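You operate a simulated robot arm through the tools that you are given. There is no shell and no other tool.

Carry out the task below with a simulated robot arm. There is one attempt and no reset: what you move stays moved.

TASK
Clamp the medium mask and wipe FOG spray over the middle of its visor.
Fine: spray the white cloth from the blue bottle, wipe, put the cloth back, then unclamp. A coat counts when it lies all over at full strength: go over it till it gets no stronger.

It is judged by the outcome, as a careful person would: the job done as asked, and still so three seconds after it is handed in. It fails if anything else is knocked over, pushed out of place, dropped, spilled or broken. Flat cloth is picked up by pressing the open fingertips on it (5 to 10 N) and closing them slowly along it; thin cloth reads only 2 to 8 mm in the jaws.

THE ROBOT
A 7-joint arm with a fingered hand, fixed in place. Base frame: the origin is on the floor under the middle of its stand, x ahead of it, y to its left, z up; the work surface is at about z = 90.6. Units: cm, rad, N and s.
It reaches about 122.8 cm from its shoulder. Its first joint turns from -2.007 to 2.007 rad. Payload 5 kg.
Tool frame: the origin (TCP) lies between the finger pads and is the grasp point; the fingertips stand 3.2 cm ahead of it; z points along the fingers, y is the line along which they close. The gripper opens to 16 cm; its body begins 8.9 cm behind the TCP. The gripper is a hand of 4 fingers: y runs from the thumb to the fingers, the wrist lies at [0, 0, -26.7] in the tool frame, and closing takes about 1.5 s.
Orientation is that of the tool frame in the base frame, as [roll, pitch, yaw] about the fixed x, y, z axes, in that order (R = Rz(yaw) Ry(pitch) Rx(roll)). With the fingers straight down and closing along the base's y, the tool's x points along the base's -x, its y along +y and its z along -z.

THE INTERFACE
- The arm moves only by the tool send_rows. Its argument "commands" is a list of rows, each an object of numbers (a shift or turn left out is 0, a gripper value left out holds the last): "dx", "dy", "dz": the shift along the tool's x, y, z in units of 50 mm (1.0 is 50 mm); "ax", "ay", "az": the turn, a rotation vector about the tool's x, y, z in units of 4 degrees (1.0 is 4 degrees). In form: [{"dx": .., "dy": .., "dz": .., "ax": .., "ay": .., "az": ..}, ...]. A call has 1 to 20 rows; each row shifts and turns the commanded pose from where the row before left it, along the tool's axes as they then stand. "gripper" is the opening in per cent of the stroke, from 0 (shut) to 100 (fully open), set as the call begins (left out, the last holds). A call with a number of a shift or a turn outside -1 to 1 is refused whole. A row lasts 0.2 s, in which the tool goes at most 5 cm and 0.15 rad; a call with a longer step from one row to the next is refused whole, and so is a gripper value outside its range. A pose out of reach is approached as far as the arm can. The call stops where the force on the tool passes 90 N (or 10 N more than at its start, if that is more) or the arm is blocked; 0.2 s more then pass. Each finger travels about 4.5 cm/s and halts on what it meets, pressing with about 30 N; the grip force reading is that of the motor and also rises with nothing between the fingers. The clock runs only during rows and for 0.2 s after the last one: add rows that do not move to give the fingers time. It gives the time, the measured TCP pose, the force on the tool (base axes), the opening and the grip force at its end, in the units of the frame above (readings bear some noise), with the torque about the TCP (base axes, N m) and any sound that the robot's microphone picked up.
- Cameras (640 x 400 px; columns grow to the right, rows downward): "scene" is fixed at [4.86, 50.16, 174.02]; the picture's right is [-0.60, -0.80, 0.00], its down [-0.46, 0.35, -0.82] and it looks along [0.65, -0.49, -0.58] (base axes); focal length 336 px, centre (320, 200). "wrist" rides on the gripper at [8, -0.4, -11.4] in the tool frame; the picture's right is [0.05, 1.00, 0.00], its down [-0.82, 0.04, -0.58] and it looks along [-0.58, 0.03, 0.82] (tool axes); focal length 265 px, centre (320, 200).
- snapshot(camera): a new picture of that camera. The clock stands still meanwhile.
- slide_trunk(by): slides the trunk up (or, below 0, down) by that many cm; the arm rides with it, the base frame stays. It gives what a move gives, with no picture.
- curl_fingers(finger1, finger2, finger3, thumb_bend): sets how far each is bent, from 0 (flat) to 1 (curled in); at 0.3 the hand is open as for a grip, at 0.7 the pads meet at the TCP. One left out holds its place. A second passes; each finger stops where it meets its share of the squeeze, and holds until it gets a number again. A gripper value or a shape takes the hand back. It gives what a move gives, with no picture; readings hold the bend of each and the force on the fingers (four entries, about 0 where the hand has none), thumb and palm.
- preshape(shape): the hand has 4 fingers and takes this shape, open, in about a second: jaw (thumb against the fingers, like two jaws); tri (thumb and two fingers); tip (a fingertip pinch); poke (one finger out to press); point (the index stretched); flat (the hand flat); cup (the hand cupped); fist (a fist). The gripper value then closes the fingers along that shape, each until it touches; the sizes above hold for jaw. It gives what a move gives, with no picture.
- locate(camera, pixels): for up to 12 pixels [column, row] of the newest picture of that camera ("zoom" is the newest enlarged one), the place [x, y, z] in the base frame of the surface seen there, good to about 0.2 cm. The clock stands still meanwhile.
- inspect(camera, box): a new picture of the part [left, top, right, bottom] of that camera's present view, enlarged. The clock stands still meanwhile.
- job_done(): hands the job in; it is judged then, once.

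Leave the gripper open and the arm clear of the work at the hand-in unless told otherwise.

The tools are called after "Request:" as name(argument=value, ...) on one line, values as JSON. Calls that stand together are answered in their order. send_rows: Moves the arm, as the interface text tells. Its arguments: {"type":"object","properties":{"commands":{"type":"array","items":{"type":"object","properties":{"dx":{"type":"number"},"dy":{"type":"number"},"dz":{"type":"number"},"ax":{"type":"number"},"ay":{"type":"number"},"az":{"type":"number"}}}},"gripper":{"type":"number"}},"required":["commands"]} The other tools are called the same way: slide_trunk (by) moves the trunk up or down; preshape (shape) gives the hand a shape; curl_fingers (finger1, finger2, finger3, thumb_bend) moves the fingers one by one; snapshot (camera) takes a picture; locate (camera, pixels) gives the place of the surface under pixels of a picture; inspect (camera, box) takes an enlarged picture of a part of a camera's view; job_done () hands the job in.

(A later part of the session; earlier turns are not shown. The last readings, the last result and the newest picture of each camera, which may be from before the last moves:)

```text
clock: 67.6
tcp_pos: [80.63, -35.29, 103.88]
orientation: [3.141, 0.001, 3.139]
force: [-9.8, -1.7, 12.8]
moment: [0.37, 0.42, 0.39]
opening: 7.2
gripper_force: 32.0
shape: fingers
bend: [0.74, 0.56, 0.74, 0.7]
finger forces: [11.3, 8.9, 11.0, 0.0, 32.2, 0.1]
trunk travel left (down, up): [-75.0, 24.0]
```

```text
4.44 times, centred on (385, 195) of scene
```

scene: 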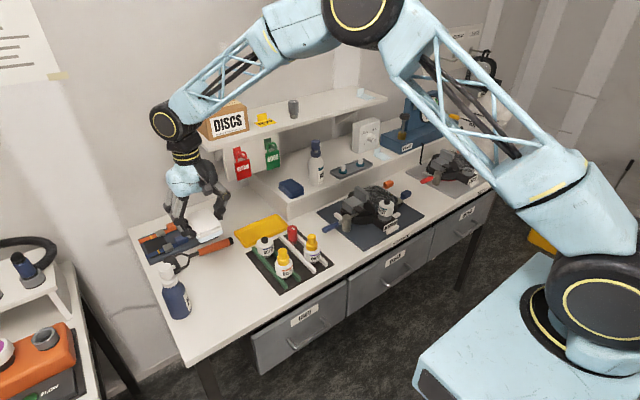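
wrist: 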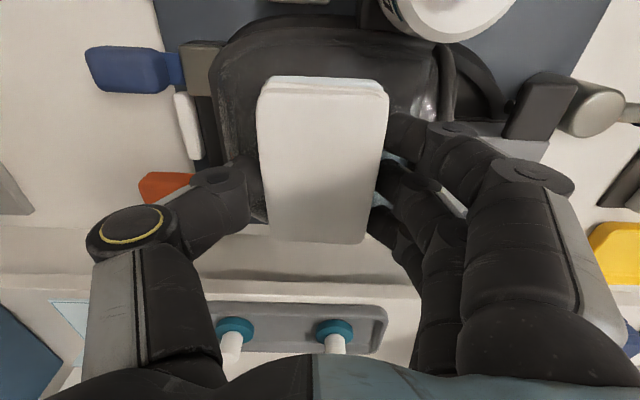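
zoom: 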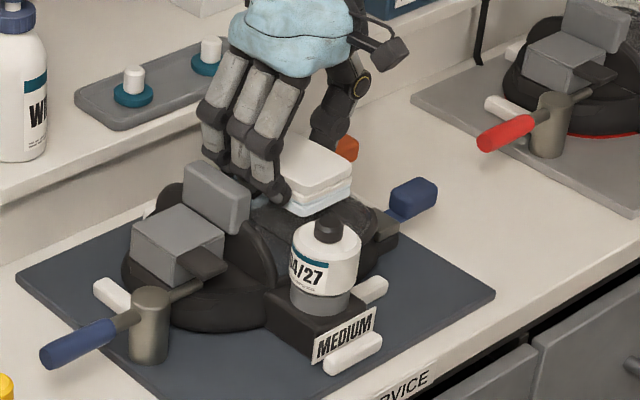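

Force grew to 13 N with friction; that is firm enough. I lift 8 cm and shift +x to view the visor and what coat there is.

Request:
send_rows(commands=[{"dz": -0.2}, {"dz": -0.5}, {"dz": -0.9}, {"dz": -0.9}, {"dx": -0.7}, {"dx": -0.7}, {}])

Request:
inspect(camera="wrist", box=[180, 0, 460, 110])

Request:
inspect(camera="scene", box=[340, 170, 430, 230])

```text
clock: 69.2
tcp_pos: [87.75, -35.31, 116.36]
orientation: [3.139, 0.0, 3.141]
force: [-0.7, 0.0, 0.2]
moment: [0.04, -0.04, -0.02]
opening: 7.24
gripper_force: 29.1
shape: fingers
bend: [0.74, 0.55, 0.73, 0.7]
finger forces: [10.3, 8.3, 10.1, 0.0, 28.7, 0.1]
trunk travel left (down, up): [-75.0, 24.0]
```

```text
2.29 times, centred on (320, 55) of wrist
```

zoom: 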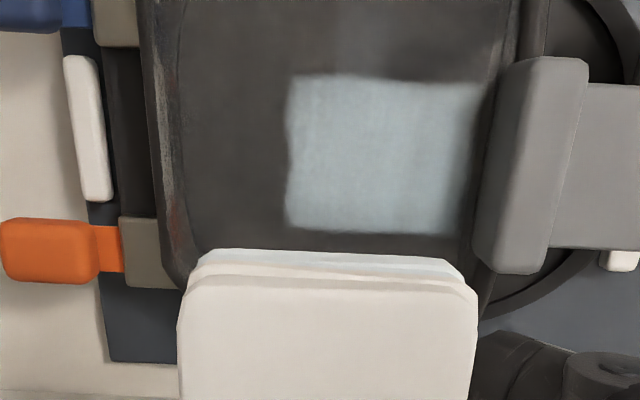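

```text
6.67 times, centred on (385, 200) of scene
```

zoom: 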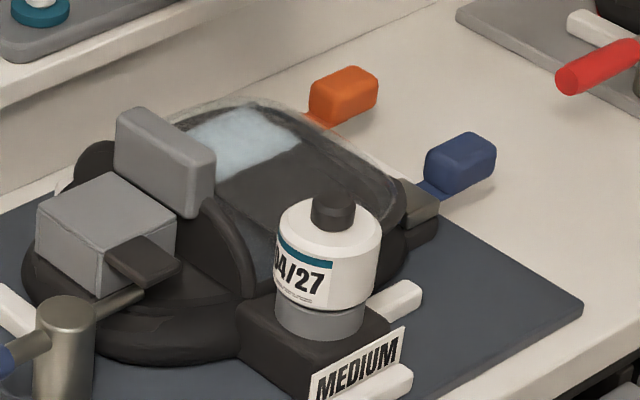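

A light-blue coat patch is on the visor (zoom 290–480, 75–235). I measure its corners and the visor edges.

Request:
inspect(camera="wrist", box=[180, 0, 460, 110])

Request:
locate(camera="zoom", pixels=[[295, 80], [380, 80], [470, 90], [290, 150], [380, 150], [460, 160], [295, 225], [370, 225], [440, 225], [200, 100], [200, 200], [380, 30]])

Request:
inspect(camera="scene", box=[355, 180, 395, 210])

Request:
locate(camera="zoom", pixels=[[140, 100], [200, 110], [240, 90], [300, 130], [200, 170], [260, 160], [150, 180], [340, 150], [330, 220], [120, 150], [250, 220], [400, 250]])

```text
2.29 times, centred on (320, 55) of wrist
```

zoom: 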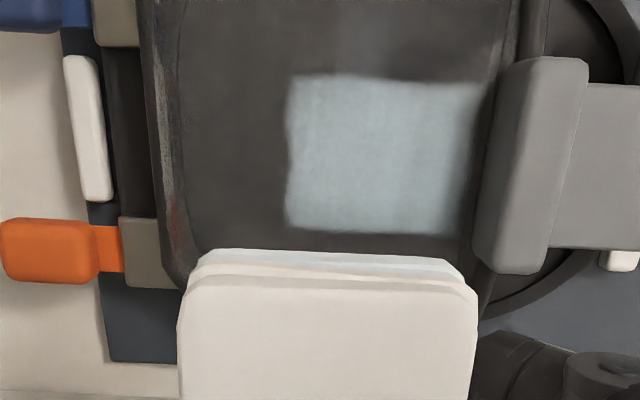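

```text
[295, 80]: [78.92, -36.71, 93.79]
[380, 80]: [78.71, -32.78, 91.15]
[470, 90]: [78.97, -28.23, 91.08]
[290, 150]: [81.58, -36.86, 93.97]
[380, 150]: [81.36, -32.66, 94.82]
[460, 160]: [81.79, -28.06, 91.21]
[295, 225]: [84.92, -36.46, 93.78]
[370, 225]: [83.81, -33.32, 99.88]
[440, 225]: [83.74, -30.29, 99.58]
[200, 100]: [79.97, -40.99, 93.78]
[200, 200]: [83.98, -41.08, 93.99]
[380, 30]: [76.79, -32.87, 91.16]
```

```text
13.33 times, centred on (375, 195) of scene
```

zoom: 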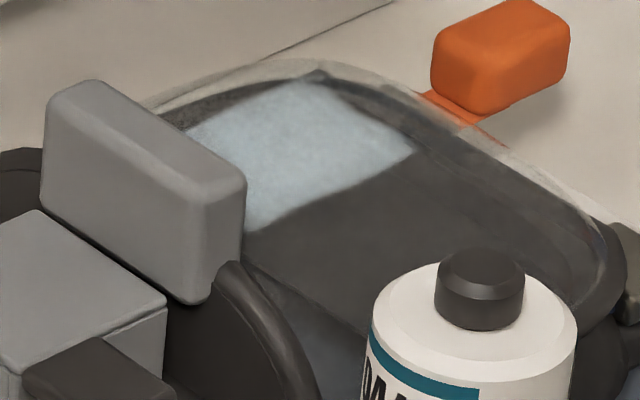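

```text
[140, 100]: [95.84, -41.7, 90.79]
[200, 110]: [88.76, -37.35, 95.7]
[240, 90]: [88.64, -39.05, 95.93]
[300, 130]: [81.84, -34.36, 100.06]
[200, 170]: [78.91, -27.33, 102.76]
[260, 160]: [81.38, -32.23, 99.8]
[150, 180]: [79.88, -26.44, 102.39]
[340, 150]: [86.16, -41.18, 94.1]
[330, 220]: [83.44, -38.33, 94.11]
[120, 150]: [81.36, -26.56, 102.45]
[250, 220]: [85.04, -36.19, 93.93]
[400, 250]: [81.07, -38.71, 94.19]
```

The coat lies at x≈78.9–84.2, y≈-36.8…-29.7 on the visor top (z≈99.9). The contact moment suggested the contact was near the finger side, so I check whether finger 2's tip protrudes below the pad.

Request:
inspect(camera="scene", box=[345, 120, 405, 180])

Request:
inspect(camera="wrist", box=[340, 90, 460, 280])

```text
6.67 times, centred on (375, 150) of scene
```

zoom: 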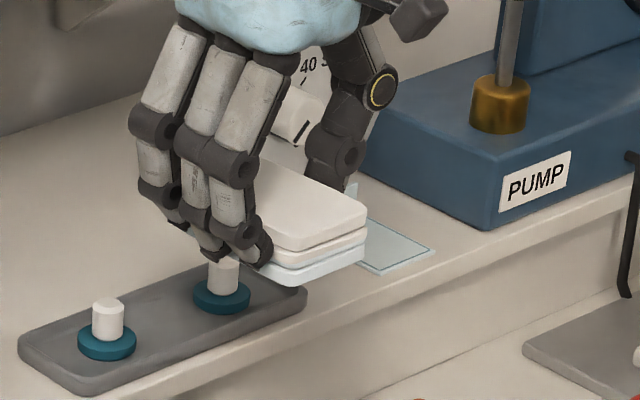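

```text
2.11 times, centred on (400, 185) of wrist
```

zoom: 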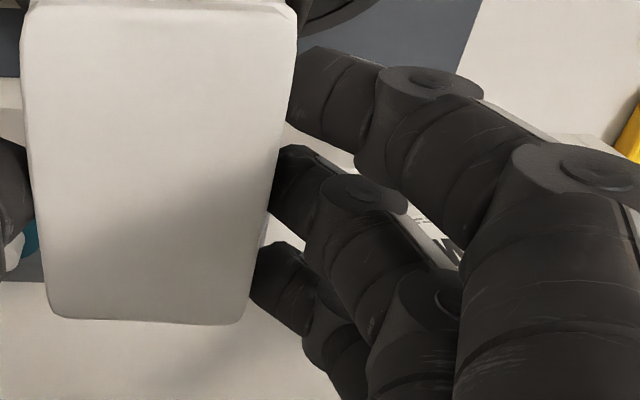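

Finger 2's tip (zoom 213,253) hangs lower than the others, about level with the pad's bottom; it likely touched. I will flatten finger 2 out of the way (it passes above the block). First a closer look at the coat.

Request:
curl_fingers(finger2=0.0)

Request:
inspect(camera="wrist", box=[290, 0, 410, 80])

Request:
inspect(camera="scene", box=[345, 165, 405, 215])

```text
clock: 70.2
tcp_pos: [87.83, -35.2, 116.37]
orientation: [-3.141, 0.001, 3.14]
force: [-0.3, -0.2, -0.3]
moment: [0.01, -0.04, -0.01]
opening: 7.2
gripper_force: 24.7
shape: fingers
bend: [0.73, 0.0, 0.73, 0.7]
finger forces: [12.4, 0.1, 12.4, 0.0, 24.8, 0.0]
trunk travel left (down, up): [-75.0, 24.0]
```

```text
5.00 times, centred on (350, 40) of wrist
```

zoom: 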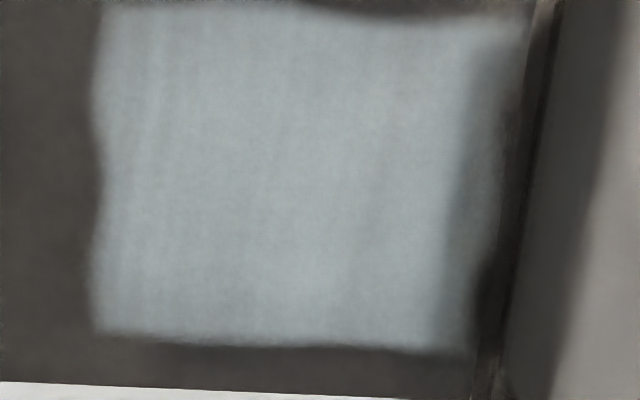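

```text
8.00 times, centred on (375, 190) of scene
```

zoom: 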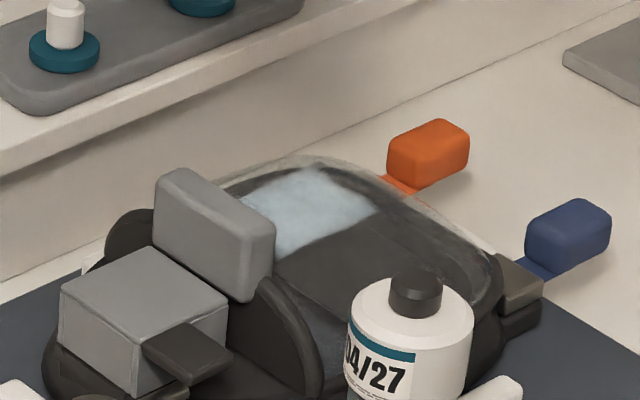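

The coat is strong over most of the patch and a bit weaker on the +y edge. I return over it, slightly nearer the block (TCP 82.0, -34.2), with finger 2 out of the way, and lower to just above the visor.

Request:
send_rows(commands=[{"dx": 0.58, "dy": 0.1}, {"dx": 0.58, "dy": 0.1}, {"dz": 0.7}, {"dz": 0.7}, {"dz": 0.5}, {"dz": 0.25}, {}])

Request:
inspect(camera="scene", box=[335, 150, 425, 220])

Request:
snapshot(camera="wrist")

```text
clock: 71.8
tcp_pos: [82.08, -34.27, 105.67]
orientation: [3.14, 0.001, 3.14]
force: [0.3, -0.1, -1.2]
moment: [0.0, 0.02, 0.01]
opening: 7.25
gripper_force: 25.0
shape: fingers
bend: [0.73, 0.0, 0.73, 0.7]
finger forces: [12.5, 0.1, 12.3, 0.0, 24.8, 0.0]
trunk travel left (down, up): [-75.0, 24.0]
```

```text
5.71 times, centred on (380, 185) of scene
```

zoom: 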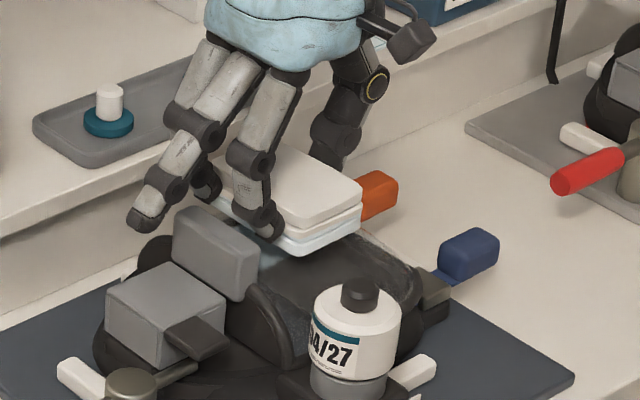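

```text
taken
```

wrist: 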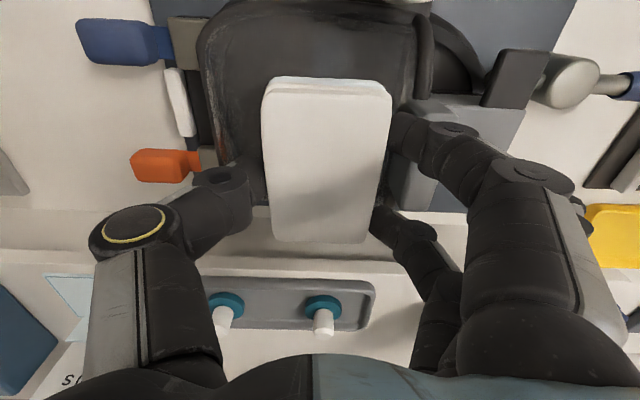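

Finger 2 passes above the block. I lower to contact in small steps.

Request:
send_rows(commands=[{"dz": 0.12}, {"dz": 0.12}, {}])

Request:
send_rows(commands=[{"dz": 0.03}, {"dz": 0.03}, {}])

Request:
send_rows(commands=[{"dz": 0.02}, {}])

```text
clock: 72.6
tcp_pos: [82.09, -34.29, 104.68]
orientation: [3.142, 0.002, 3.136]
force: [1.7, -8.4, 22.1]
moment: [1.1, 0.64, 0.19]
opening: 7.16
gripper_force: 39.6
shape: fingers
bend: [0.74, 0.0, 0.73, 0.7]
finger forces: [38.6, 0.0, 11.3, 0.1, 29.1, 0.0]
trunk travel left (down, up): [-75.0, 24.0]
```

```text
clock: 73.4
tcp_pos: [81.97, -34.43, 104.22]
orientation: [3.139, 0.003, 3.136]
force: [4.0, -17.2, 37.0]
moment: [1.94, 1.06, 0.23]
opening: 7.13
gripper_force: 50.5
shape: fingers
bend: [0.75, 0.0, 0.73, 0.7]
finger forces: [59.7, 0.1, 10.0, 0.0, 31.7, 0.0]
trunk travel left (down, up): [-75.0, 24.0]
```

```text
clock: 74.0
tcp_pos: [81.95, -34.41, 104.23]
orientation: [3.14, 0.004, 3.137]
force: [6.8, -19.0, 46.0]
moment: [2.33, 1.28, 0.16]
opening: 7.13
gripper_force: 54.2
shape: fingers
bend: [0.75, 0.0, 0.73, 0.7]
finger forces: [66.4, 0.1, 9.8, 0.1, 32.4, 0.0]
trunk travel left (down, up): [-75.0, 24.0]
```

Finger 1 is bearing on something (66 N, at about x 79, y -29.4: the block's edge). I lift off at once.

Request:
send_rows(commands=[{"dz": -0.1}, {"dz": -0.3}, {"dz": -0.4}, {}])

Request:
inspect(camera="scene", box=[335, 150, 425, 220])

Request:
snapshot(camera="wrist")

```text
clock: 75.0
tcp_pos: [81.97, -34.04, 107.93]
orientation: [3.14, -0.002, 3.139]
force: [-0.3, 1.1, -0.6]
moment: [-0.01, -0.01, 0.01]
opening: 7.18
gripper_force: 24.9
shape: fingers
bend: [0.73, 0.0, 0.73, 0.7]
finger forces: [12.4, 0.0, 12.5, 0.0, 24.9, 0.0]
trunk travel left (down, up): [-75.0, 24.0]
```

```text
5.71 times, centred on (380, 185) of scene
```

zoom: 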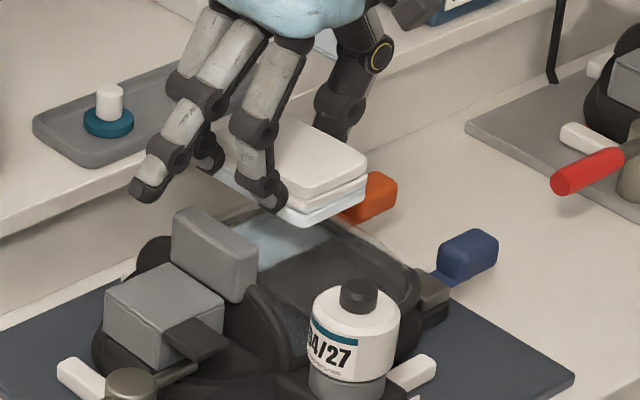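

```text
taken
```

wrist: 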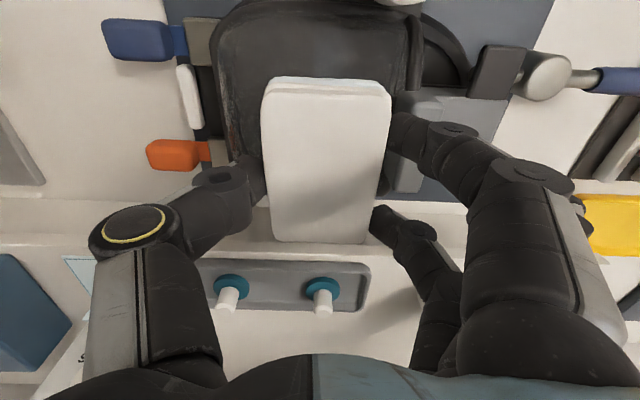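

No harm visible; the mask sits as before. In this orientation the finger joints foul the block, so I will turn the hand 90° so fingers and thumb sit on the ±x sides. I rise and set finger 2 to half open first.

Request:
send_rows(commands=[{"dz": -0.8}, {"dz": -0.8}, {"dz": -0.8}, {}])

Request:
curl_fingers(finger2=0.3)

Request:
send_rows(commands=[{"az": 1}, {"az": 1}, {"az": 1}, {"az": 1}, {"az": 1}, {"az": 1}, {"az": 1}, {"az": 1}, {"az": 1}, {"az": 1}, {"az": 1}, {"az": 1}, {"az": 1}, {"az": 1}, {"az": 1}, {"az": 1}, {"az": 1}, {"az": 1}, {"az": 1}, {"az": 1}])

Request:
send_rows(commands=[{"az": 1}, {"az": 1}, {"az": 0.5}, {}])

Request:
snapshot(camera="wrist")

Request:
snapshot(camera="scene")

```text
clock: 76.0
tcp_pos: [81.99, -34.33, 119.89]
orientation: [3.14, -0.002, 3.14]
force: [0.4, 0.0, -0.7]
moment: [0.01, -0.03, 0.01]
opening: 7.21
gripper_force: 25.0
shape: fingers
bend: [0.73, 0.0, 0.73, 0.7]
finger forces: [12.3, 0.1, 12.5, 0.0, 24.9, 0.1]
trunk travel left (down, up): [-75.0, 24.0]
```

```text
clock: 77.0
tcp_pos: [81.94, -34.2, 119.9]
orientation: [-3.141, 0.002, 3.14]
force: [0.2, 0.4, 0.0]
moment: [-0.01, 0.0, -0.01]
opening: 7.22
gripper_force: 25.3
shape: fingers
bend: [0.73, 0.3, 0.73, 0.7]
finger forces: [12.5, 0.0, 12.5, 0.0, 24.9, 0.1]
trunk travel left (down, up): [-75.0, 24.0]
```

```text
clock: 81.2
tcp_pos: [82.1, -34.15, 120.16]
orientation: [3.141, -0.002, 1.743]
force: [-0.5, -0.2, -0.6]
moment: [0.03, 0.03, 0.03]
opening: 7.22
gripper_force: 24.6
shape: fingers
bend: [0.73, 0.3, 0.73, 0.7]
finger forces: [12.4, 0.1, 12.6, 0.0, 24.9, 0.0]
trunk travel left (down, up): [-75.0, 24.0]
```

```text
clock: 82.2
tcp_pos: [82.16, -34.24, 120.11]
orientation: [-3.14, -0.003, 1.568]
force: [0.3, 0.9, -1.1]
moment: [-0.01, 0.0, -0.01]
opening: 7.22
gripper_force: 24.9
shape: fingers
bend: [0.73, 0.3, 0.73, 0.7]
finger forces: [12.4, 0.0, 12.5, 0.0, 24.9, 0.0]
trunk travel left (down, up): [-75.0, 24.0]
```

```text
taken
```

wrist: 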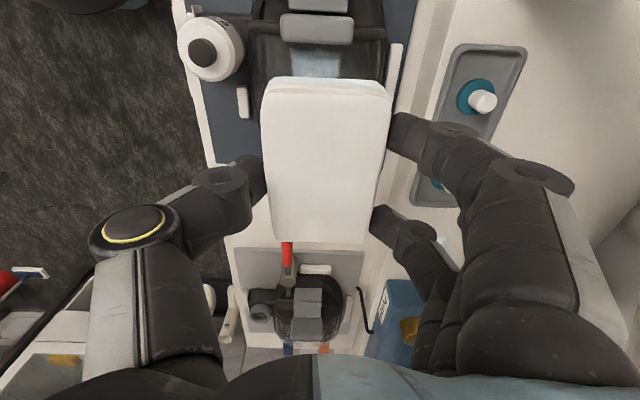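

```text
taken
```

scene: 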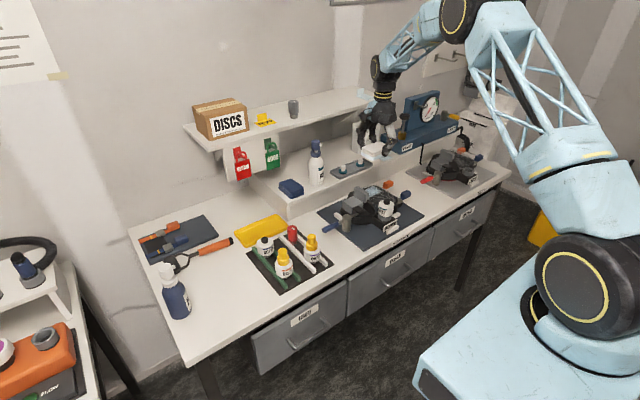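

The yaw works. Now the pad's long side runs along y with its free end toward the block, fingers on ±x sides. I shift to x 81.5 and lower to about 1.4 cm above the visor, then check.

Request:
send_rows(commands=[{"dy": -0.13}, {"dz": 0.8}, {"dz": 0.8}, {"dz": 0.7}, {"dz": 0.4}, {"dz": 0.2}, {}])

Request:
snapshot(camera="wrist")

Request:
inspect(camera="scene", box=[335, 140, 435, 220])

```text
clock: 83.8
tcp_pos: [81.63, -34.22, 105.36]
orientation: [-3.141, -0.001, 1.569]
force: [0.8, -0.8, -0.2]
moment: [0.01, 0.0, -0.02]
opening: 7.22
gripper_force: 24.8
shape: fingers
bend: [0.73, 0.3, 0.73, 0.7]
finger forces: [12.4, 0.0, 12.5, 0.0, 24.8, 0.0]
trunk travel left (down, up): [-75.0, 24.0]
```

```text
taken
```

wrist: 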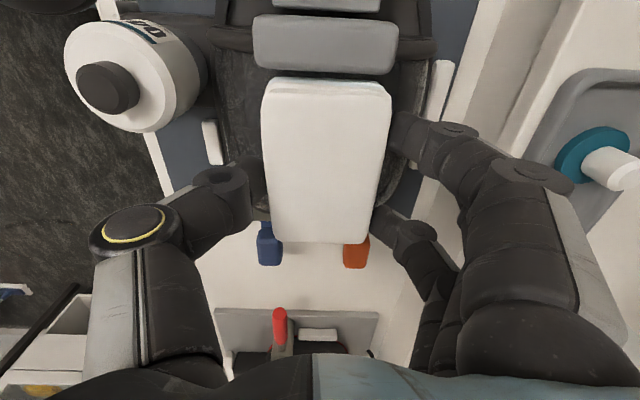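

```text
5.00 times, centred on (385, 180) of scene
```

zoom: 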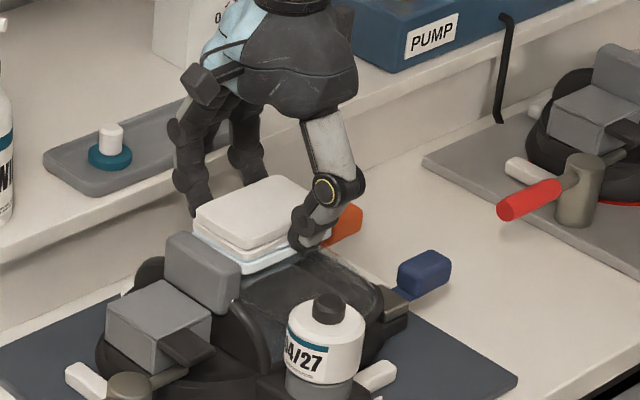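

The pad's free end (row 78) is nearly level with the block's face (row 73), so I back off 0.7 cm toward -y and then lower gently, one step at a time.

Request:
send_rows(commands=[{"dx": -0.14}, {"dz": 0.12}, {}])

```text
clock: 84.6
tcp_pos: [81.69, -34.92, 104.67]
orientation: [-3.14, -0.001, 1.57]
force: [-0.1, 0.7, 0.2]
moment: [-0.01, -0.02, 0.0]
opening: 7.22
gripper_force: 24.4
shape: fingers
bend: [0.73, 0.3, 0.73, 0.7]
finger forces: [12.4, 0.0, 12.4, 0.0, 24.9, 0.0]
trunk travel left (down, up): [-75.0, 24.0]
```

Request:
send_rows(commands=[{"dz": 0.06}, {}])

```text
clock: 85.2
tcp_pos: [81.45, -34.91, 104.61]
orientation: [3.142, -0.001, 1.569]
force: [-0.7, -0.3, -0.3]
moment: [0.0, -0.01, 0.0]
opening: 7.21
gripper_force: 25.3
shape: fingers
bend: [0.73, 0.3, 0.73, 0.7]
finger forces: [12.4, 0.1, 12.5, 0.0, 24.9, 0.1]
trunk travel left (down, up): [-75.0, 24.0]
```

No contact yet (force ≈0). Another 2 mm.

Request:
send_rows(commands=[{"dz": 0.04}, {}])

```text
clock: 85.8
tcp_pos: [81.48, -34.87, 104.32]
orientation: [3.142, -0.002, 1.568]
force: [0.3, 0.5, -1.0]
moment: [0.0, 0.01, 0.03]
opening: 7.21
gripper_force: 24.9
shape: fingers
bend: [0.73, 0.3, 0.73, 0.7]
finger forces: [12.4, 0.0, 12.5, 0.0, 24.9, 0.0]
trunk travel left (down, up): [-75.0, 24.0]
```

Still free. Another 2 mm.

Request:
send_rows(commands=[{"dz": 0.04}, {}])

```text
clock: 86.4
tcp_pos: [81.48, -35.03, 104.12]
orientation: [-3.14, -0.001, 1.57]
force: [-0.1, -0.3, -1.4]
moment: [-0.03, 0.0, 0.0]
opening: 7.21
gripper_force: 25.2
shape: fingers
bend: [0.73, 0.3, 0.73, 0.7]
finger forces: [12.5, 0.1, 12.5, 0.0, 25.0, 0.1]
trunk travel left (down, up): [-75.0, 24.0]
```

Another 2 mm.

Request:
send_rows(commands=[{"dz": 0.04}, {}])

```text
clock: 87.0
tcp_pos: [81.52, -34.95, 103.99]
orientation: [-3.14, -0.002, 1.569]
force: [0.3, -0.3, -0.2]
moment: [-0.01, -0.02, -0.01]
opening: 7.18
gripper_force: 24.4
shape: fingers
bend: [0.73, 0.3, 0.73, 0.7]
finger forces: [12.4, 0.0, 12.5, 0.0, 25.0, 0.0]
trunk travel left (down, up): [-75.0, 24.0]
```

Request:
send_rows(commands=[{"dz": 0.04}, {}])

```text
clock: 87.6
tcp_pos: [81.32, -34.91, 103.85]
orientation: [3.141, -0.001, 1.57]
force: [-0.5, 0.0, 5.2]
moment: [0.12, 0.05, 0.0]
opening: 7.21
gripper_force: 25.8
shape: fingers
bend: [0.73, 0.3, 0.73, 0.71]
finger forces: [13.0, 0.0, 12.7, 0.0, 25.9, 0.1]
trunk travel left (down, up): [-75.0, 24.0]
```

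Contact at 5.2 N, centred under the pad. I wipe with short strokes along x (±2 cm), slowly.

Request:
send_rows(commands=[{"dy": 0.08}, {"dy": 0.08}, {"dy": 0.08}, {"dy": 0.08}, {"dy": 0.08}, {"dy": -0.08}, {"dy": -0.08}, {"dy": -0.08}, {"dy": -0.08}, {"dy": -0.08}, {"dy": -0.08}, {"dy": -0.08}, {"dy": -0.08}, {"dy": -0.08}, {"dy": -0.08}, {"dy": 0.08}, {"dy": 0.08}, {"dy": 0.08}, {"dy": 0.08}, {"dy": 0.08}])

```text
clock: 91.8
tcp_pos: [81.24, -34.93, 103.59]
orientation: [3.141, -0.002, 1.569]
force: [-5.6, -1.2, 7.8]
moment: [0.15, 0.3, 0.12]
opening: 7.2
gripper_force: 26.5
shape: fingers
bend: [0.73, 0.3, 0.72, 0.72]
finger forces: [11.9, 0.0, 11.9, 0.0, 30.4, 0.1]
trunk travel left (down, up): [-75.0, 24.0]
```

Force stayed around 8 N. I lift and shift toward -y to view the coat.

Request:
send_rows(commands=[{"dz": -0.2}, {"dz": -0.6}, {"dz": -0.9}, {"dz": -0.9}, {"dx": -0.8}, {"dx": -0.8}, {}])

Request:
inspect(camera="wrist", box=[200, 0, 440, 110])

Request:
inspect(camera="scene", box=[345, 165, 405, 215])

```text
clock: 93.4
tcp_pos: [81.5, -42.96, 116.77]
orientation: [-3.14, -0.002, 1.57]
force: [0.3, 0.2, -0.3]
moment: [-0.03, 0.01, -0.05]
opening: 7.22
gripper_force: 25.4
shape: fingers
bend: [0.73, 0.3, 0.72, 0.72]
finger forces: [12.5, 0.0, 13.0, 0.0, 25.5, 0.0]
trunk travel left (down, up): [-75.0, 24.0]
```

```text
2.67 times, centred on (320, 55) of wrist
```

zoom: 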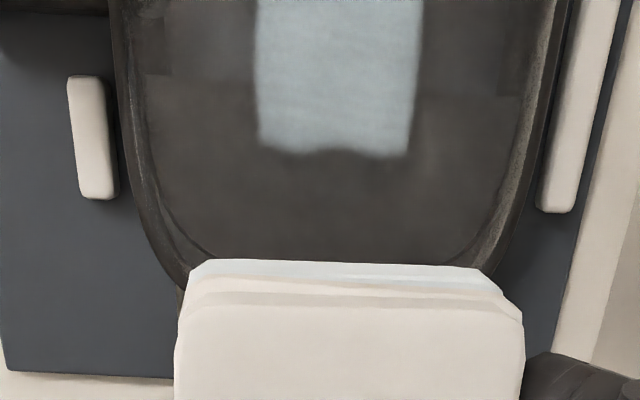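

```text
8.00 times, centred on (375, 190) of scene
```

zoom: 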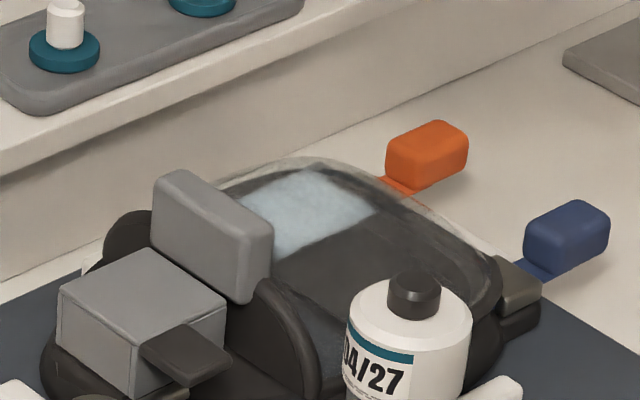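

The coat stays centred on the visor: x 78.9–84.2, y down to -36.9. To see its block-side edge I shift 4.5 cm further toward -y.

Request:
send_rows(commands=[{"dx": -0.9}, {}])

Request:
inspect(camera="wrist", box=[240, 0, 400, 80])

Request:
inspect(camera="scene", box=[358, 178, 394, 206])

```text
clock: 94.0
tcp_pos: [81.54, -47.09, 116.84]
orientation: [3.141, 0.0, 1.569]
force: [-1.2, 1.2, -0.9]
moment: [-0.07, 0.02, 0.01]
opening: 7.21
gripper_force: 25.3
shape: fingers
bend: [0.73, 0.3, 0.72, 0.72]
finger forces: [12.5, 0.0, 13.0, 0.0, 25.5, 0.0]
trunk travel left (down, up): [-75.0, 24.0]
```

```text
4.00 times, centred on (320, 40) of wrist
```

zoom: 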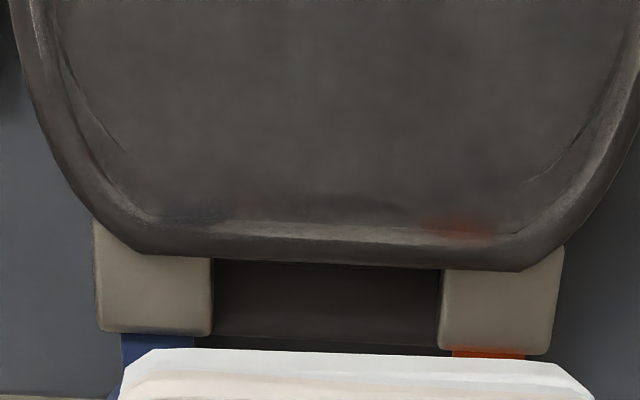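

```text
14.29 times, centred on (376, 192) of scene
```

zoom: 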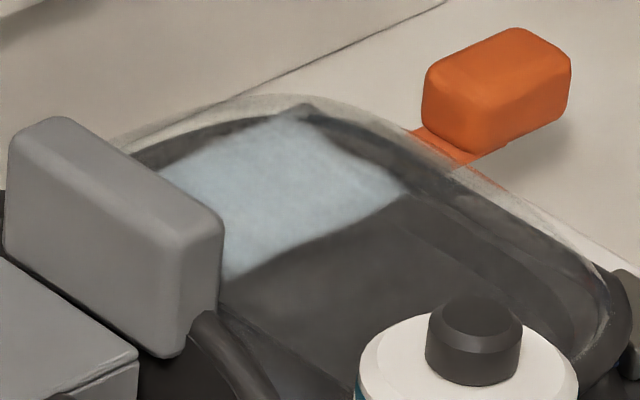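

I went the wrong way for that; the camera needs to be nearer +y. I move to TCP y≈-36 to see the strip next to the block.

Request:
send_rows(commands=[{"dx": 0.75}, {"dx": 0.75}, {"dx": 0.72}, {}])

Request:
inspect(camera="wrist", box=[250, 0, 390, 80])

```text
clock: 95.0
tcp_pos: [81.39, -36.23, 116.7]
orientation: [-3.141, -0.002, 1.566]
force: [-0.6, -0.5, -0.6]
moment: [0.03, -0.01, 0.02]
opening: 7.2
gripper_force: 25.5
shape: fingers
bend: [0.73, 0.3, 0.72, 0.72]
finger forces: [12.6, 0.0, 13.0, 0.0, 25.4, 0.1]
trunk travel left (down, up): [-75.0, 24.0]
```

```text
4.57 times, centred on (320, 40) of wrist
```

zoom: 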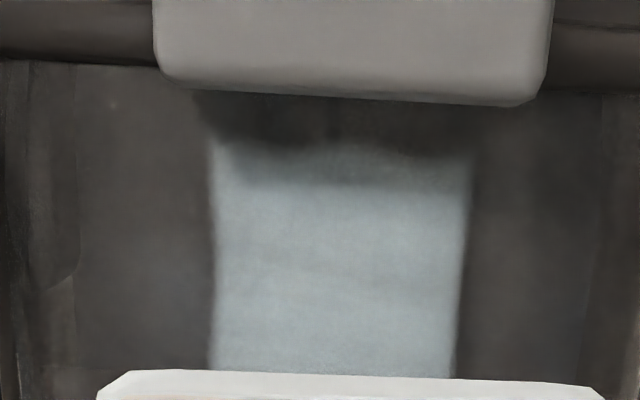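

The coat band nearest the block (zoom rows 145–190, y≈-29.4…-30.1) looks weaker. I go down again nearer the block (TCP y≈-34.5) for another pass.

Request:
send_rows(commands=[{"dx": 0.34}, {"dz": 0.8}, {"dz": 0.8}, {"dz": 0.5}, {"dz": 0.3}, {"dz": 0.08}, {}])

Request:
snapshot(camera="wrist")

```text
clock: 96.6
tcp_pos: [81.57, -34.7, 104.26]
orientation: [3.141, 0.0, 1.568]
force: [0.1, -0.7, 0.1]
moment: [0.02, 0.02, 0.02]
opening: 7.22
gripper_force: 25.2
shape: fingers
bend: [0.73, 0.3, 0.72, 0.72]
finger forces: [12.4, 0.0, 13.0, 0.1, 25.4, 0.0]
trunk travel left (down, up): [-75.0, 24.0]
```

```text
taken
```

wrist: 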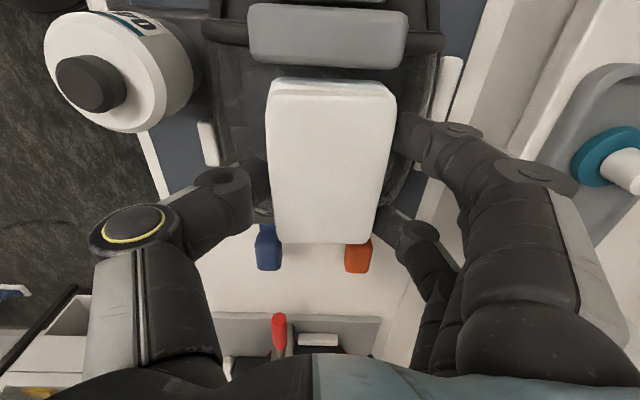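

The pad's bottom layer ends at about y -29.5 now, block face at -28.7. I move 0.5 cm closer, then lower gently.

Request:
send_rows(commands=[{"dx": 0.1}, {"dz": 0.05}, {}])

```text
clock: 97.4
tcp_pos: [81.38, -34.09, 104.12]
orientation: [-3.141, -0.001, 1.569]
force: [0.5, -0.5, -1.6]
moment: [0.01, 0.0, -0.02]
opening: 7.22
gripper_force: 25.8
shape: fingers
bend: [0.73, 0.3, 0.72, 0.72]
finger forces: [12.5, 0.0, 13.0, 0.0, 25.4, 0.1]
trunk travel left (down, up): [-75.0, 24.0]
```

Request:
send_rows(commands=[{"dz": 0.05}, {}])

```text
clock: 98.0
tcp_pos: [81.49, -34.02, 103.7]
orientation: [3.141, -0.002, 1.567]
force: [0.0, -1.2, 1.5]
moment: [0.07, -0.03, -0.01]
opening: 7.24
gripper_force: 25.4
shape: fingers
bend: [0.73, 0.3, 0.72, 0.72]
finger forces: [12.4, 0.0, 13.0, 0.0, 25.6, 0.0]
trunk travel left (down, up): [-75.0, 24.0]
```

First touch (1.5 N). One more millimetre for about 5–6 N.

Request:
send_rows(commands=[{"dz": 0.02}, {}])

```text
clock: 98.6
tcp_pos: [81.4, -34.11, 103.78]
orientation: [-3.141, 0.001, 1.568]
force: [-0.2, -0.6, 4.5]
moment: [0.14, -0.01, 0.04]
opening: 7.18
gripper_force: 25.4
shape: fingers
bend: [0.73, 0.3, 0.72, 0.72]
finger forces: [12.7, 0.0, 13.1, 0.0, 25.8, 0.0]
trunk travel left (down, up): [-75.0, 24.0]
```

Now strokes along x again, ±2 cm, near the block.

Request:
send_rows(commands=[{"dy": 0.08}, {"dy": 0.08}, {"dy": 0.08}, {"dy": 0.08}, {"dy": 0.08}, {"dy": -0.08}, {"dy": -0.08}, {"dy": -0.08}, {"dy": -0.08}, {"dy": -0.08}, {"dy": -0.08}, {"dy": -0.08}, {"dy": -0.08}, {"dy": -0.08}, {"dy": -0.08}, {"dy": 0.08}, {"dy": 0.08}, {"dy": 0.08}, {"dy": 0.08}, {"dy": 0.08}])

```text
clock: 102.8
tcp_pos: [81.38, -34.05, 103.72]
orientation: [-3.141, -0.001, 1.569]
force: [-2.1, -0.6, 1.7]
moment: [0.11, 0.05, 0.05]
opening: 7.2
gripper_force: 25.5
shape: fingers
bend: [0.73, 0.3, 0.72, 0.72]
finger forces: [12.8, 0.0, 12.5, 0.0, 27.0, 0.0]
trunk travel left (down, up): [-75.0, 24.0]
```

Pressure dropped to about 2 N, so I lower 1 mm and repeat the strokes, adding a y component.

Request:
send_rows(commands=[{"dz": 0.03}, {"dy": 0.08}, {"dy": 0.08}, {"dy": 0.08}, {"dy": 0.08}, {"dy": 0.08}, {"dy": -0.08}, {"dy": -0.08}, {"dy": -0.08}, {"dy": -0.08}, {"dy": -0.08}, {"dy": -0.08}, {"dy": -0.08}, {"dy": -0.08}, {"dy": -0.08}, {"dy": 0.08}, {"dy": 0.08}, {"dy": 0.08}, {"dy": 0.08}])

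```text
clock: 106.8
tcp_pos: [81.27, -34.24, 103.7]
orientation: [3.141, 0.0, 1.567]
force: [-10.6, 0.5, 13.7]
moment: [0.11, 0.55, 0.1]
opening: 7.2
gripper_force: 27.7
shape: fingers
bend: [0.73, 0.3, 0.73, 0.73]
finger forces: [11.2, 0.0, 10.9, 0.0, 33.6, 0.1]
trunk travel left (down, up): [-75.0, 24.0]
```

I lift and look at the block-side edge again from the same place as before.

Request:
send_rows(commands=[{"dz": -0.2}, {"dz": -0.6}, {"dz": -0.9}, {"dz": -0.9}, {"dx": -0.4}, {}])

Request:
inspect(camera="wrist", box=[250, 0, 390, 80])

Request:
inspect(camera="scene", box=[358, 178, 394, 206])

```text
clock: 108.2
tcp_pos: [81.33, -35.94, 116.69]
orientation: [-3.141, -0.002, 1.569]
force: [-0.6, -0.1, -0.6]
moment: [-0.02, 0.01, 0.0]
opening: 7.22
gripper_force: 25.9
shape: fingers
bend: [0.73, 0.3, 0.72, 0.72]
finger forces: [13.0, 0.0, 13.0, 0.0, 26.1, 0.1]
trunk travel left (down, up): [-75.0, 24.0]
```

```text
4.57 times, centred on (320, 40) of wrist
```

zoom: 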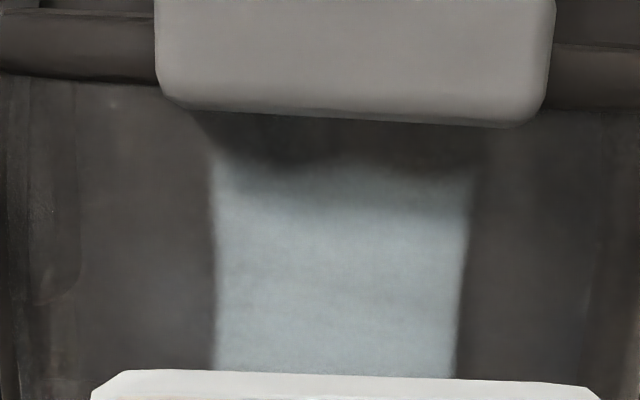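

```text
14.29 times, centred on (376, 192) of scene
```

zoom: 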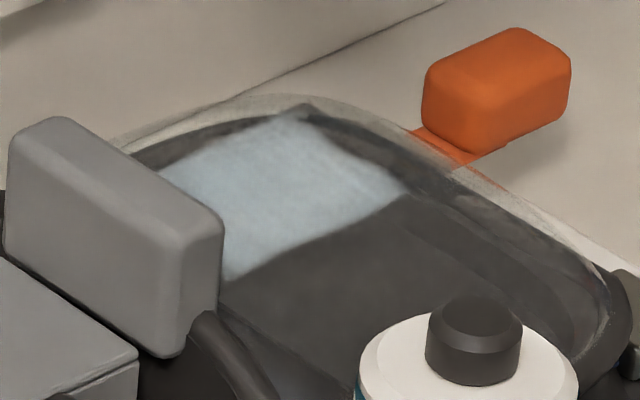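

The coat covers the same rectangle each pass: x 78.9–84.2, y -36.9…-29.4. To learn whether it ends there because of the dome's curvature or because that is the whole "middle", I tilt the pad 12° toward the -y slope and wipe there.

Request:
send_rows(commands=[{"ay": 1}, {"ay": 1}, {"ay": 1}, {}])

```text
clock: 109.2
tcp_pos: [81.5, -36.13, 116.58]
orientation: [-3.141, -0.212, 1.569]
force: [-0.2, -0.7, -1.1]
moment: [-0.03, 0.03, -0.01]
opening: 7.19
gripper_force: 25.7
shape: fingers
bend: [0.73, 0.3, 0.72, 0.72]
finger forces: [13.1, 0.0, 13.0, 0.0, 26.1, 0.0]
trunk travel left (down, up): [-75.0, 24.0]
```

Tilt is right (-y end lower). I move to TCP (81.5, -36.9, 105).

Request:
send_rows(commands=[{"dx": -0.159, "dz": 0.558}, {"dx": -0.159, "dz": 0.558}, {"dx": -0.159, "dz": 0.558}, {"dx": -0.159, "dz": 0.558}, {}])

Request:
inspect(camera="scene", box=[335, 140, 435, 220])

```text
clock: 110.4
tcp_pos: [81.37, -36.99, 104.99]
orientation: [-3.141, -0.213, 1.569]
force: [-0.5, -0.4, -0.3]
moment: [0.01, -0.05, 0.0]
opening: 7.18
gripper_force: 25.9
shape: fingers
bend: [0.73, 0.3, 0.72, 0.72]
finger forces: [13.1, 0.1, 12.9, 0.0, 26.0, 0.1]
trunk travel left (down, up): [-75.0, 24.0]
```

```text
5.00 times, centred on (385, 180) of scene
```

zoom: 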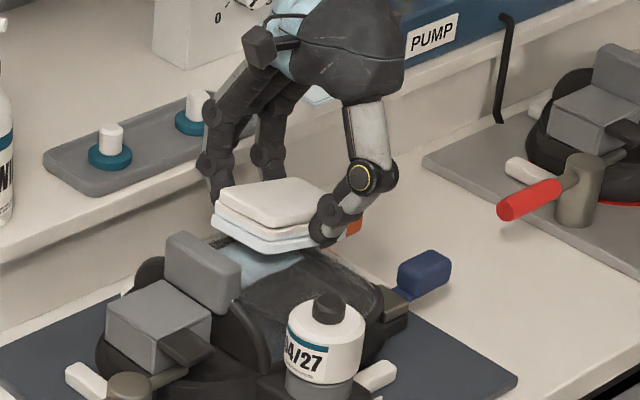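

Clear. I lower along the vertical in small steps.

Request:
send_rows(commands=[{"dx": -0.03, "dz": 0.14}, {}])

```text
clock: 111.0
tcp_pos: [81.39, -36.97, 104.33]
orientation: [-3.141, -0.21, 1.568]
force: [-0.7, 1.2, -1.2]
moment: [-0.02, -0.03, 0.01]
opening: 7.2
gripper_force: 25.6
shape: fingers
bend: [0.73, 0.3, 0.72, 0.72]
finger forces: [13.0, 0.0, 13.0, 0.0, 25.9, 0.0]
trunk travel left (down, up): [-75.0, 24.0]
```

Request:
send_rows(commands=[{"dx": -0.013, "dz": 0.059}, {}])

```text
clock: 111.6
tcp_pos: [81.45, -36.89, 104.05]
orientation: [3.141, -0.212, 1.57]
force: [-0.2, 0.0, -0.2]
moment: [-0.05, 0.02, -0.01]
opening: 7.21
gripper_force: 25.8
shape: fingers
bend: [0.73, 0.3, 0.72, 0.72]
finger forces: [13.0, 0.1, 12.9, 0.0, 25.9, 0.0]
trunk travel left (down, up): [-75.0, 24.0]
```

Request:
send_rows(commands=[{"dx": -0.008, "dz": 0.039}, {}])

```text
clock: 112.2
tcp_pos: [81.52, -36.94, 103.7]
orientation: [3.141, -0.211, 1.567]
force: [-0.2, -0.2, 0.0]
moment: [-0.03, -0.01, 0.01]
opening: 7.2
gripper_force: 25.5
shape: fingers
bend: [0.73, 0.3, 0.72, 0.72]
finger forces: [13.0, 0.1, 13.0, 0.0, 26.0, 0.0]
trunk travel left (down, up): [-75.0, 24.0]
```

Request:
send_rows(commands=[{"dx": -0.008, "dz": 0.039}, {}])

```text
clock: 112.8
tcp_pos: [81.43, -37.02, 103.65]
orientation: [3.141, -0.211, 1.571]
force: [-0.5, -0.2, 2.0]
moment: [-0.02, 0.07, -0.02]
opening: 7.2
gripper_force: 26.2
shape: fingers
bend: [0.73, 0.3, 0.72, 0.72]
finger forces: [13.2, 0.0, 13.1, 0.0, 26.3, 0.0]
trunk travel left (down, up): [-75.0, 24.0]
```

Contact 2 N. One more millimetre and wipe along x ±2 cm on this slope.

Request:
send_rows(commands=[{"dx": -0.005, "dz": 0.025}, {"dy": 0.08}, {"dy": 0.08}, {"dy": 0.08}, {"dy": 0.08}, {"dy": -0.08}, {"dy": -0.08}, {"dy": -0.08}, {"dy": -0.08}, {"dy": -0.08}, {"dy": -0.08}, {"dy": -0.08}, {"dy": -0.08}, {"dy": 0.08}, {"dy": 0.08}, {"dy": 0.08}, {"dy": 0.08}, {}])

```text
clock: 116.6
tcp_pos: [81.36, -36.97, 103.5]
orientation: [3.141, -0.211, 1.569]
force: [-3.2, -2.1, 3.9]
moment: [-0.07, 0.21, 0.07]
opening: 7.23
gripper_force: 26.6
shape: fingers
bend: [0.73, 0.3, 0.72, 0.72]
finger forces: [12.3, 0.1, 12.5, 0.0, 28.4, 0.0]
trunk travel left (down, up): [-75.0, 24.0]
```

Good, about 4 N. I lift and view the -y edge of the coat.

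Request:
send_rows(commands=[{"dz": -0.2}, {"dz": -0.6}, {"dz": -0.9}, {"dz": -0.9}, {"ay": -1}, {"ay": -1}, {"ay": -1}, {"dx": -0.8}, {}])

Request:
inspect(camera="wrist", box=[200, 0, 440, 110])

Request:
inspect(camera="scene", box=[358, 178, 394, 206])

```text
clock: 118.6
tcp_pos: [81.56, -43.38, 116.25]
orientation: [-3.141, 0.0, 1.571]
force: [0.4, -0.1, -1.3]
moment: [-0.11, 0.0, 0.0]
opening: 7.23
gripper_force: 24.4
shape: fingers
bend: [0.73, 0.3, 0.72, 0.72]
finger forces: [12.6, 0.0, 12.7, 0.1, 25.4, 0.1]
trunk travel left (down, up): [-75.0, 24.0]
```

```text
2.67 times, centred on (320, 55) of wrist
```

zoom: 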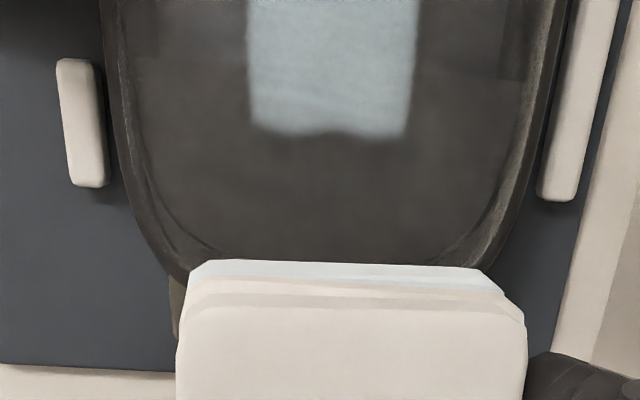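

```text
14.29 times, centred on (376, 192) of scene
```

zoom: 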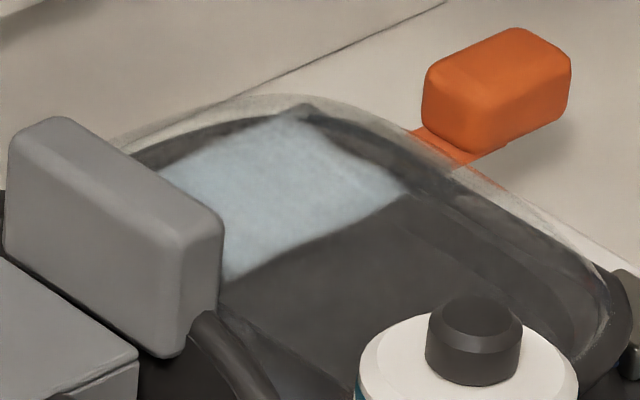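

The coat edge did not move (-36.8), so the rectangle is the whole "middle" area. For full strength on the block-side edge I tilt 8° the other way and wipe there too.

Request:
send_rows(commands=[{"dx": 0.65}, {"dx": 0.65}, {"dx": 0.6}, {"ay": -1}, {"ay": -1}, {}])

```text
clock: 120.0
tcp_pos: [81.4, -34.21, 116.19]
orientation: [-3.141, 0.141, 1.569]
force: [0.1, -0.3, -1.0]
moment: [0.02, -0.01, -0.01]
opening: 7.21
gripper_force: 25.7
shape: fingers
bend: [0.73, 0.3, 0.72, 0.72]
finger forces: [12.6, 0.0, 12.5, 0.1, 25.4, 0.0]
trunk travel left (down, up): [-75.0, 24.0]
```

Request:
send_rows(commands=[{"dx": 0.09, "dz": 0.522, "dy": 0.005}, {"dx": 0.09, "dz": 0.522, "dy": 0.005}, {"dx": 0.09, "dz": 0.522, "dy": 0.005}, {"dx": 0.09, "dz": 0.522, "dy": 0.005}, {}])

Request:
snapshot(camera="wrist")

Request:
inspect(camera="scene", box=[335, 140, 435, 220])

```text
clock: 121.2
tcp_pos: [81.52, -33.78, 105.61]
orientation: [-3.142, 0.14, 1.569]
force: [-0.1, 0.7, -0.2]
moment: [0.0, -0.01, 0.03]
opening: 7.22
gripper_force: 25.0
shape: fingers
bend: [0.73, 0.3, 0.72, 0.72]
finger forces: [12.7, 0.1, 12.7, 0.0, 25.2, 0.0]
trunk travel left (down, up): [-75.0, 24.0]
```

```text
taken
```

wrist: 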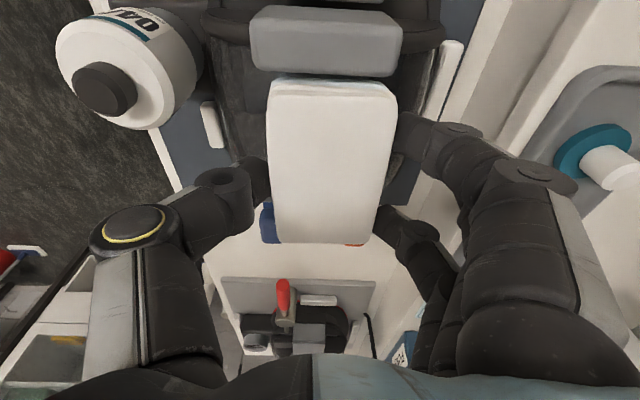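

```text
5.00 times, centred on (385, 180) of scene
```

zoom: 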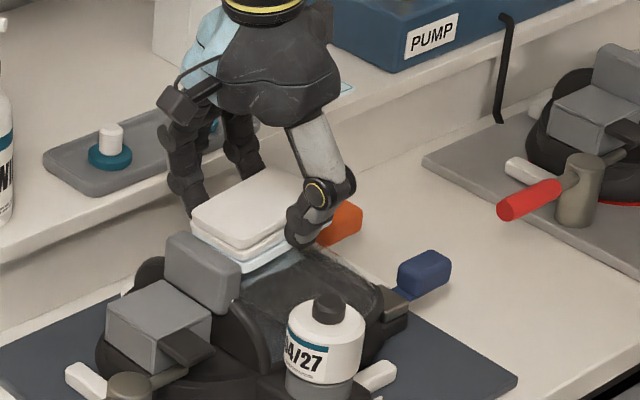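

The pad is very near the block, so I back off 0.3 cm and lower in small steps.

Request:
send_rows(commands=[{"dx": -0.06}, {"dx": 0.02, "dz": 0.14}, {}])

```text
clock: 122.0
tcp_pos: [81.56, -34.1, 104.93]
orientation: [-3.141, 0.139, 1.568]
force: [-0.1, -0.2, -0.5]
moment: [0.03, -0.01, 0.02]
opening: 7.21
gripper_force: 25.8
shape: fingers
bend: [0.73, 0.3, 0.72, 0.72]
finger forces: [12.6, 0.0, 12.7, 0.0, 25.1, 0.1]
trunk travel left (down, up): [-75.0, 24.0]
```

Request:
send_rows(commands=[{"dx": 0.0056, "dz": 0.04}, {}])

```text
clock: 122.6
tcp_pos: [81.43, -34.16, 104.71]
orientation: [3.142, 0.138, 1.57]
force: [-0.4, 0.2, 0.5]
moment: [0.01, 0.03, 0.0]
opening: 7.21
gripper_force: 25.2
shape: fingers
bend: [0.73, 0.3, 0.72, 0.72]
finger forces: [12.6, 0.0, 12.6, 0.1, 25.1, 0.0]
trunk travel left (down, up): [-75.0, 24.0]
```

Request:
send_rows(commands=[{"dx": 0.0056, "dz": 0.04}, {}])

```text
clock: 123.2
tcp_pos: [81.41, -34.09, 104.46]
orientation: [-3.141, 0.137, 1.569]
force: [-0.6, 0.3, -0.7]
moment: [-0.03, -0.04, 0.05]
opening: 7.19
gripper_force: 25.5
shape: fingers
bend: [0.73, 0.3, 0.72, 0.72]
finger forces: [12.6, 0.0, 12.7, 0.0, 25.3, 0.0]
trunk travel left (down, up): [-75.0, 24.0]
```

Request:
send_rows(commands=[{"dx": 0.0056, "dz": 0.04}, {}])

```text
clock: 123.8
tcp_pos: [81.49, -33.99, 104.33]
orientation: [3.141, 0.138, 1.569]
force: [0.2, -0.5, 1.7]
moment: [0.12, -0.04, 0.0]
opening: 7.21
gripper_force: 25.5
shape: fingers
bend: [0.73, 0.3, 0.72, 0.72]
finger forces: [13.0, 0.0, 12.8, 0.0, 25.3, 0.0]
trunk travel left (down, up): [-75.0, 24.0]
```

Contact. One more millimetre, then x strokes on this side.

Request:
send_rows(commands=[{"dx": 0.003, "dz": 0.025}, {"dy": 0.08}, {"dy": 0.08}, {"dy": 0.08}, {"dy": 0.08}, {"dy": -0.08}, {"dy": -0.08}, {"dy": -0.08}, {"dy": -0.08}, {"dy": -0.08}, {"dy": -0.08}, {"dy": -0.08}, {"dy": -0.08}, {"dy": 0.08}, {"dy": 0.08}, {"dy": 0.08}, {"dy": 0.08}, {}])

```text
clock: 127.6
tcp_pos: [81.53, -34.15, 104.17]
orientation: [3.141, 0.137, 1.569]
force: [-4.2, -0.5, 5.1]
moment: [0.24, 0.16, 0.18]
opening: 7.2
gripper_force: 26.5
shape: fingers
bend: [0.73, 0.3, 0.72, 0.72]
finger forces: [12.8, 0.0, 11.7, 0.0, 28.6, 0.1]
trunk travel left (down, up): [-75.0, 24.0]
```

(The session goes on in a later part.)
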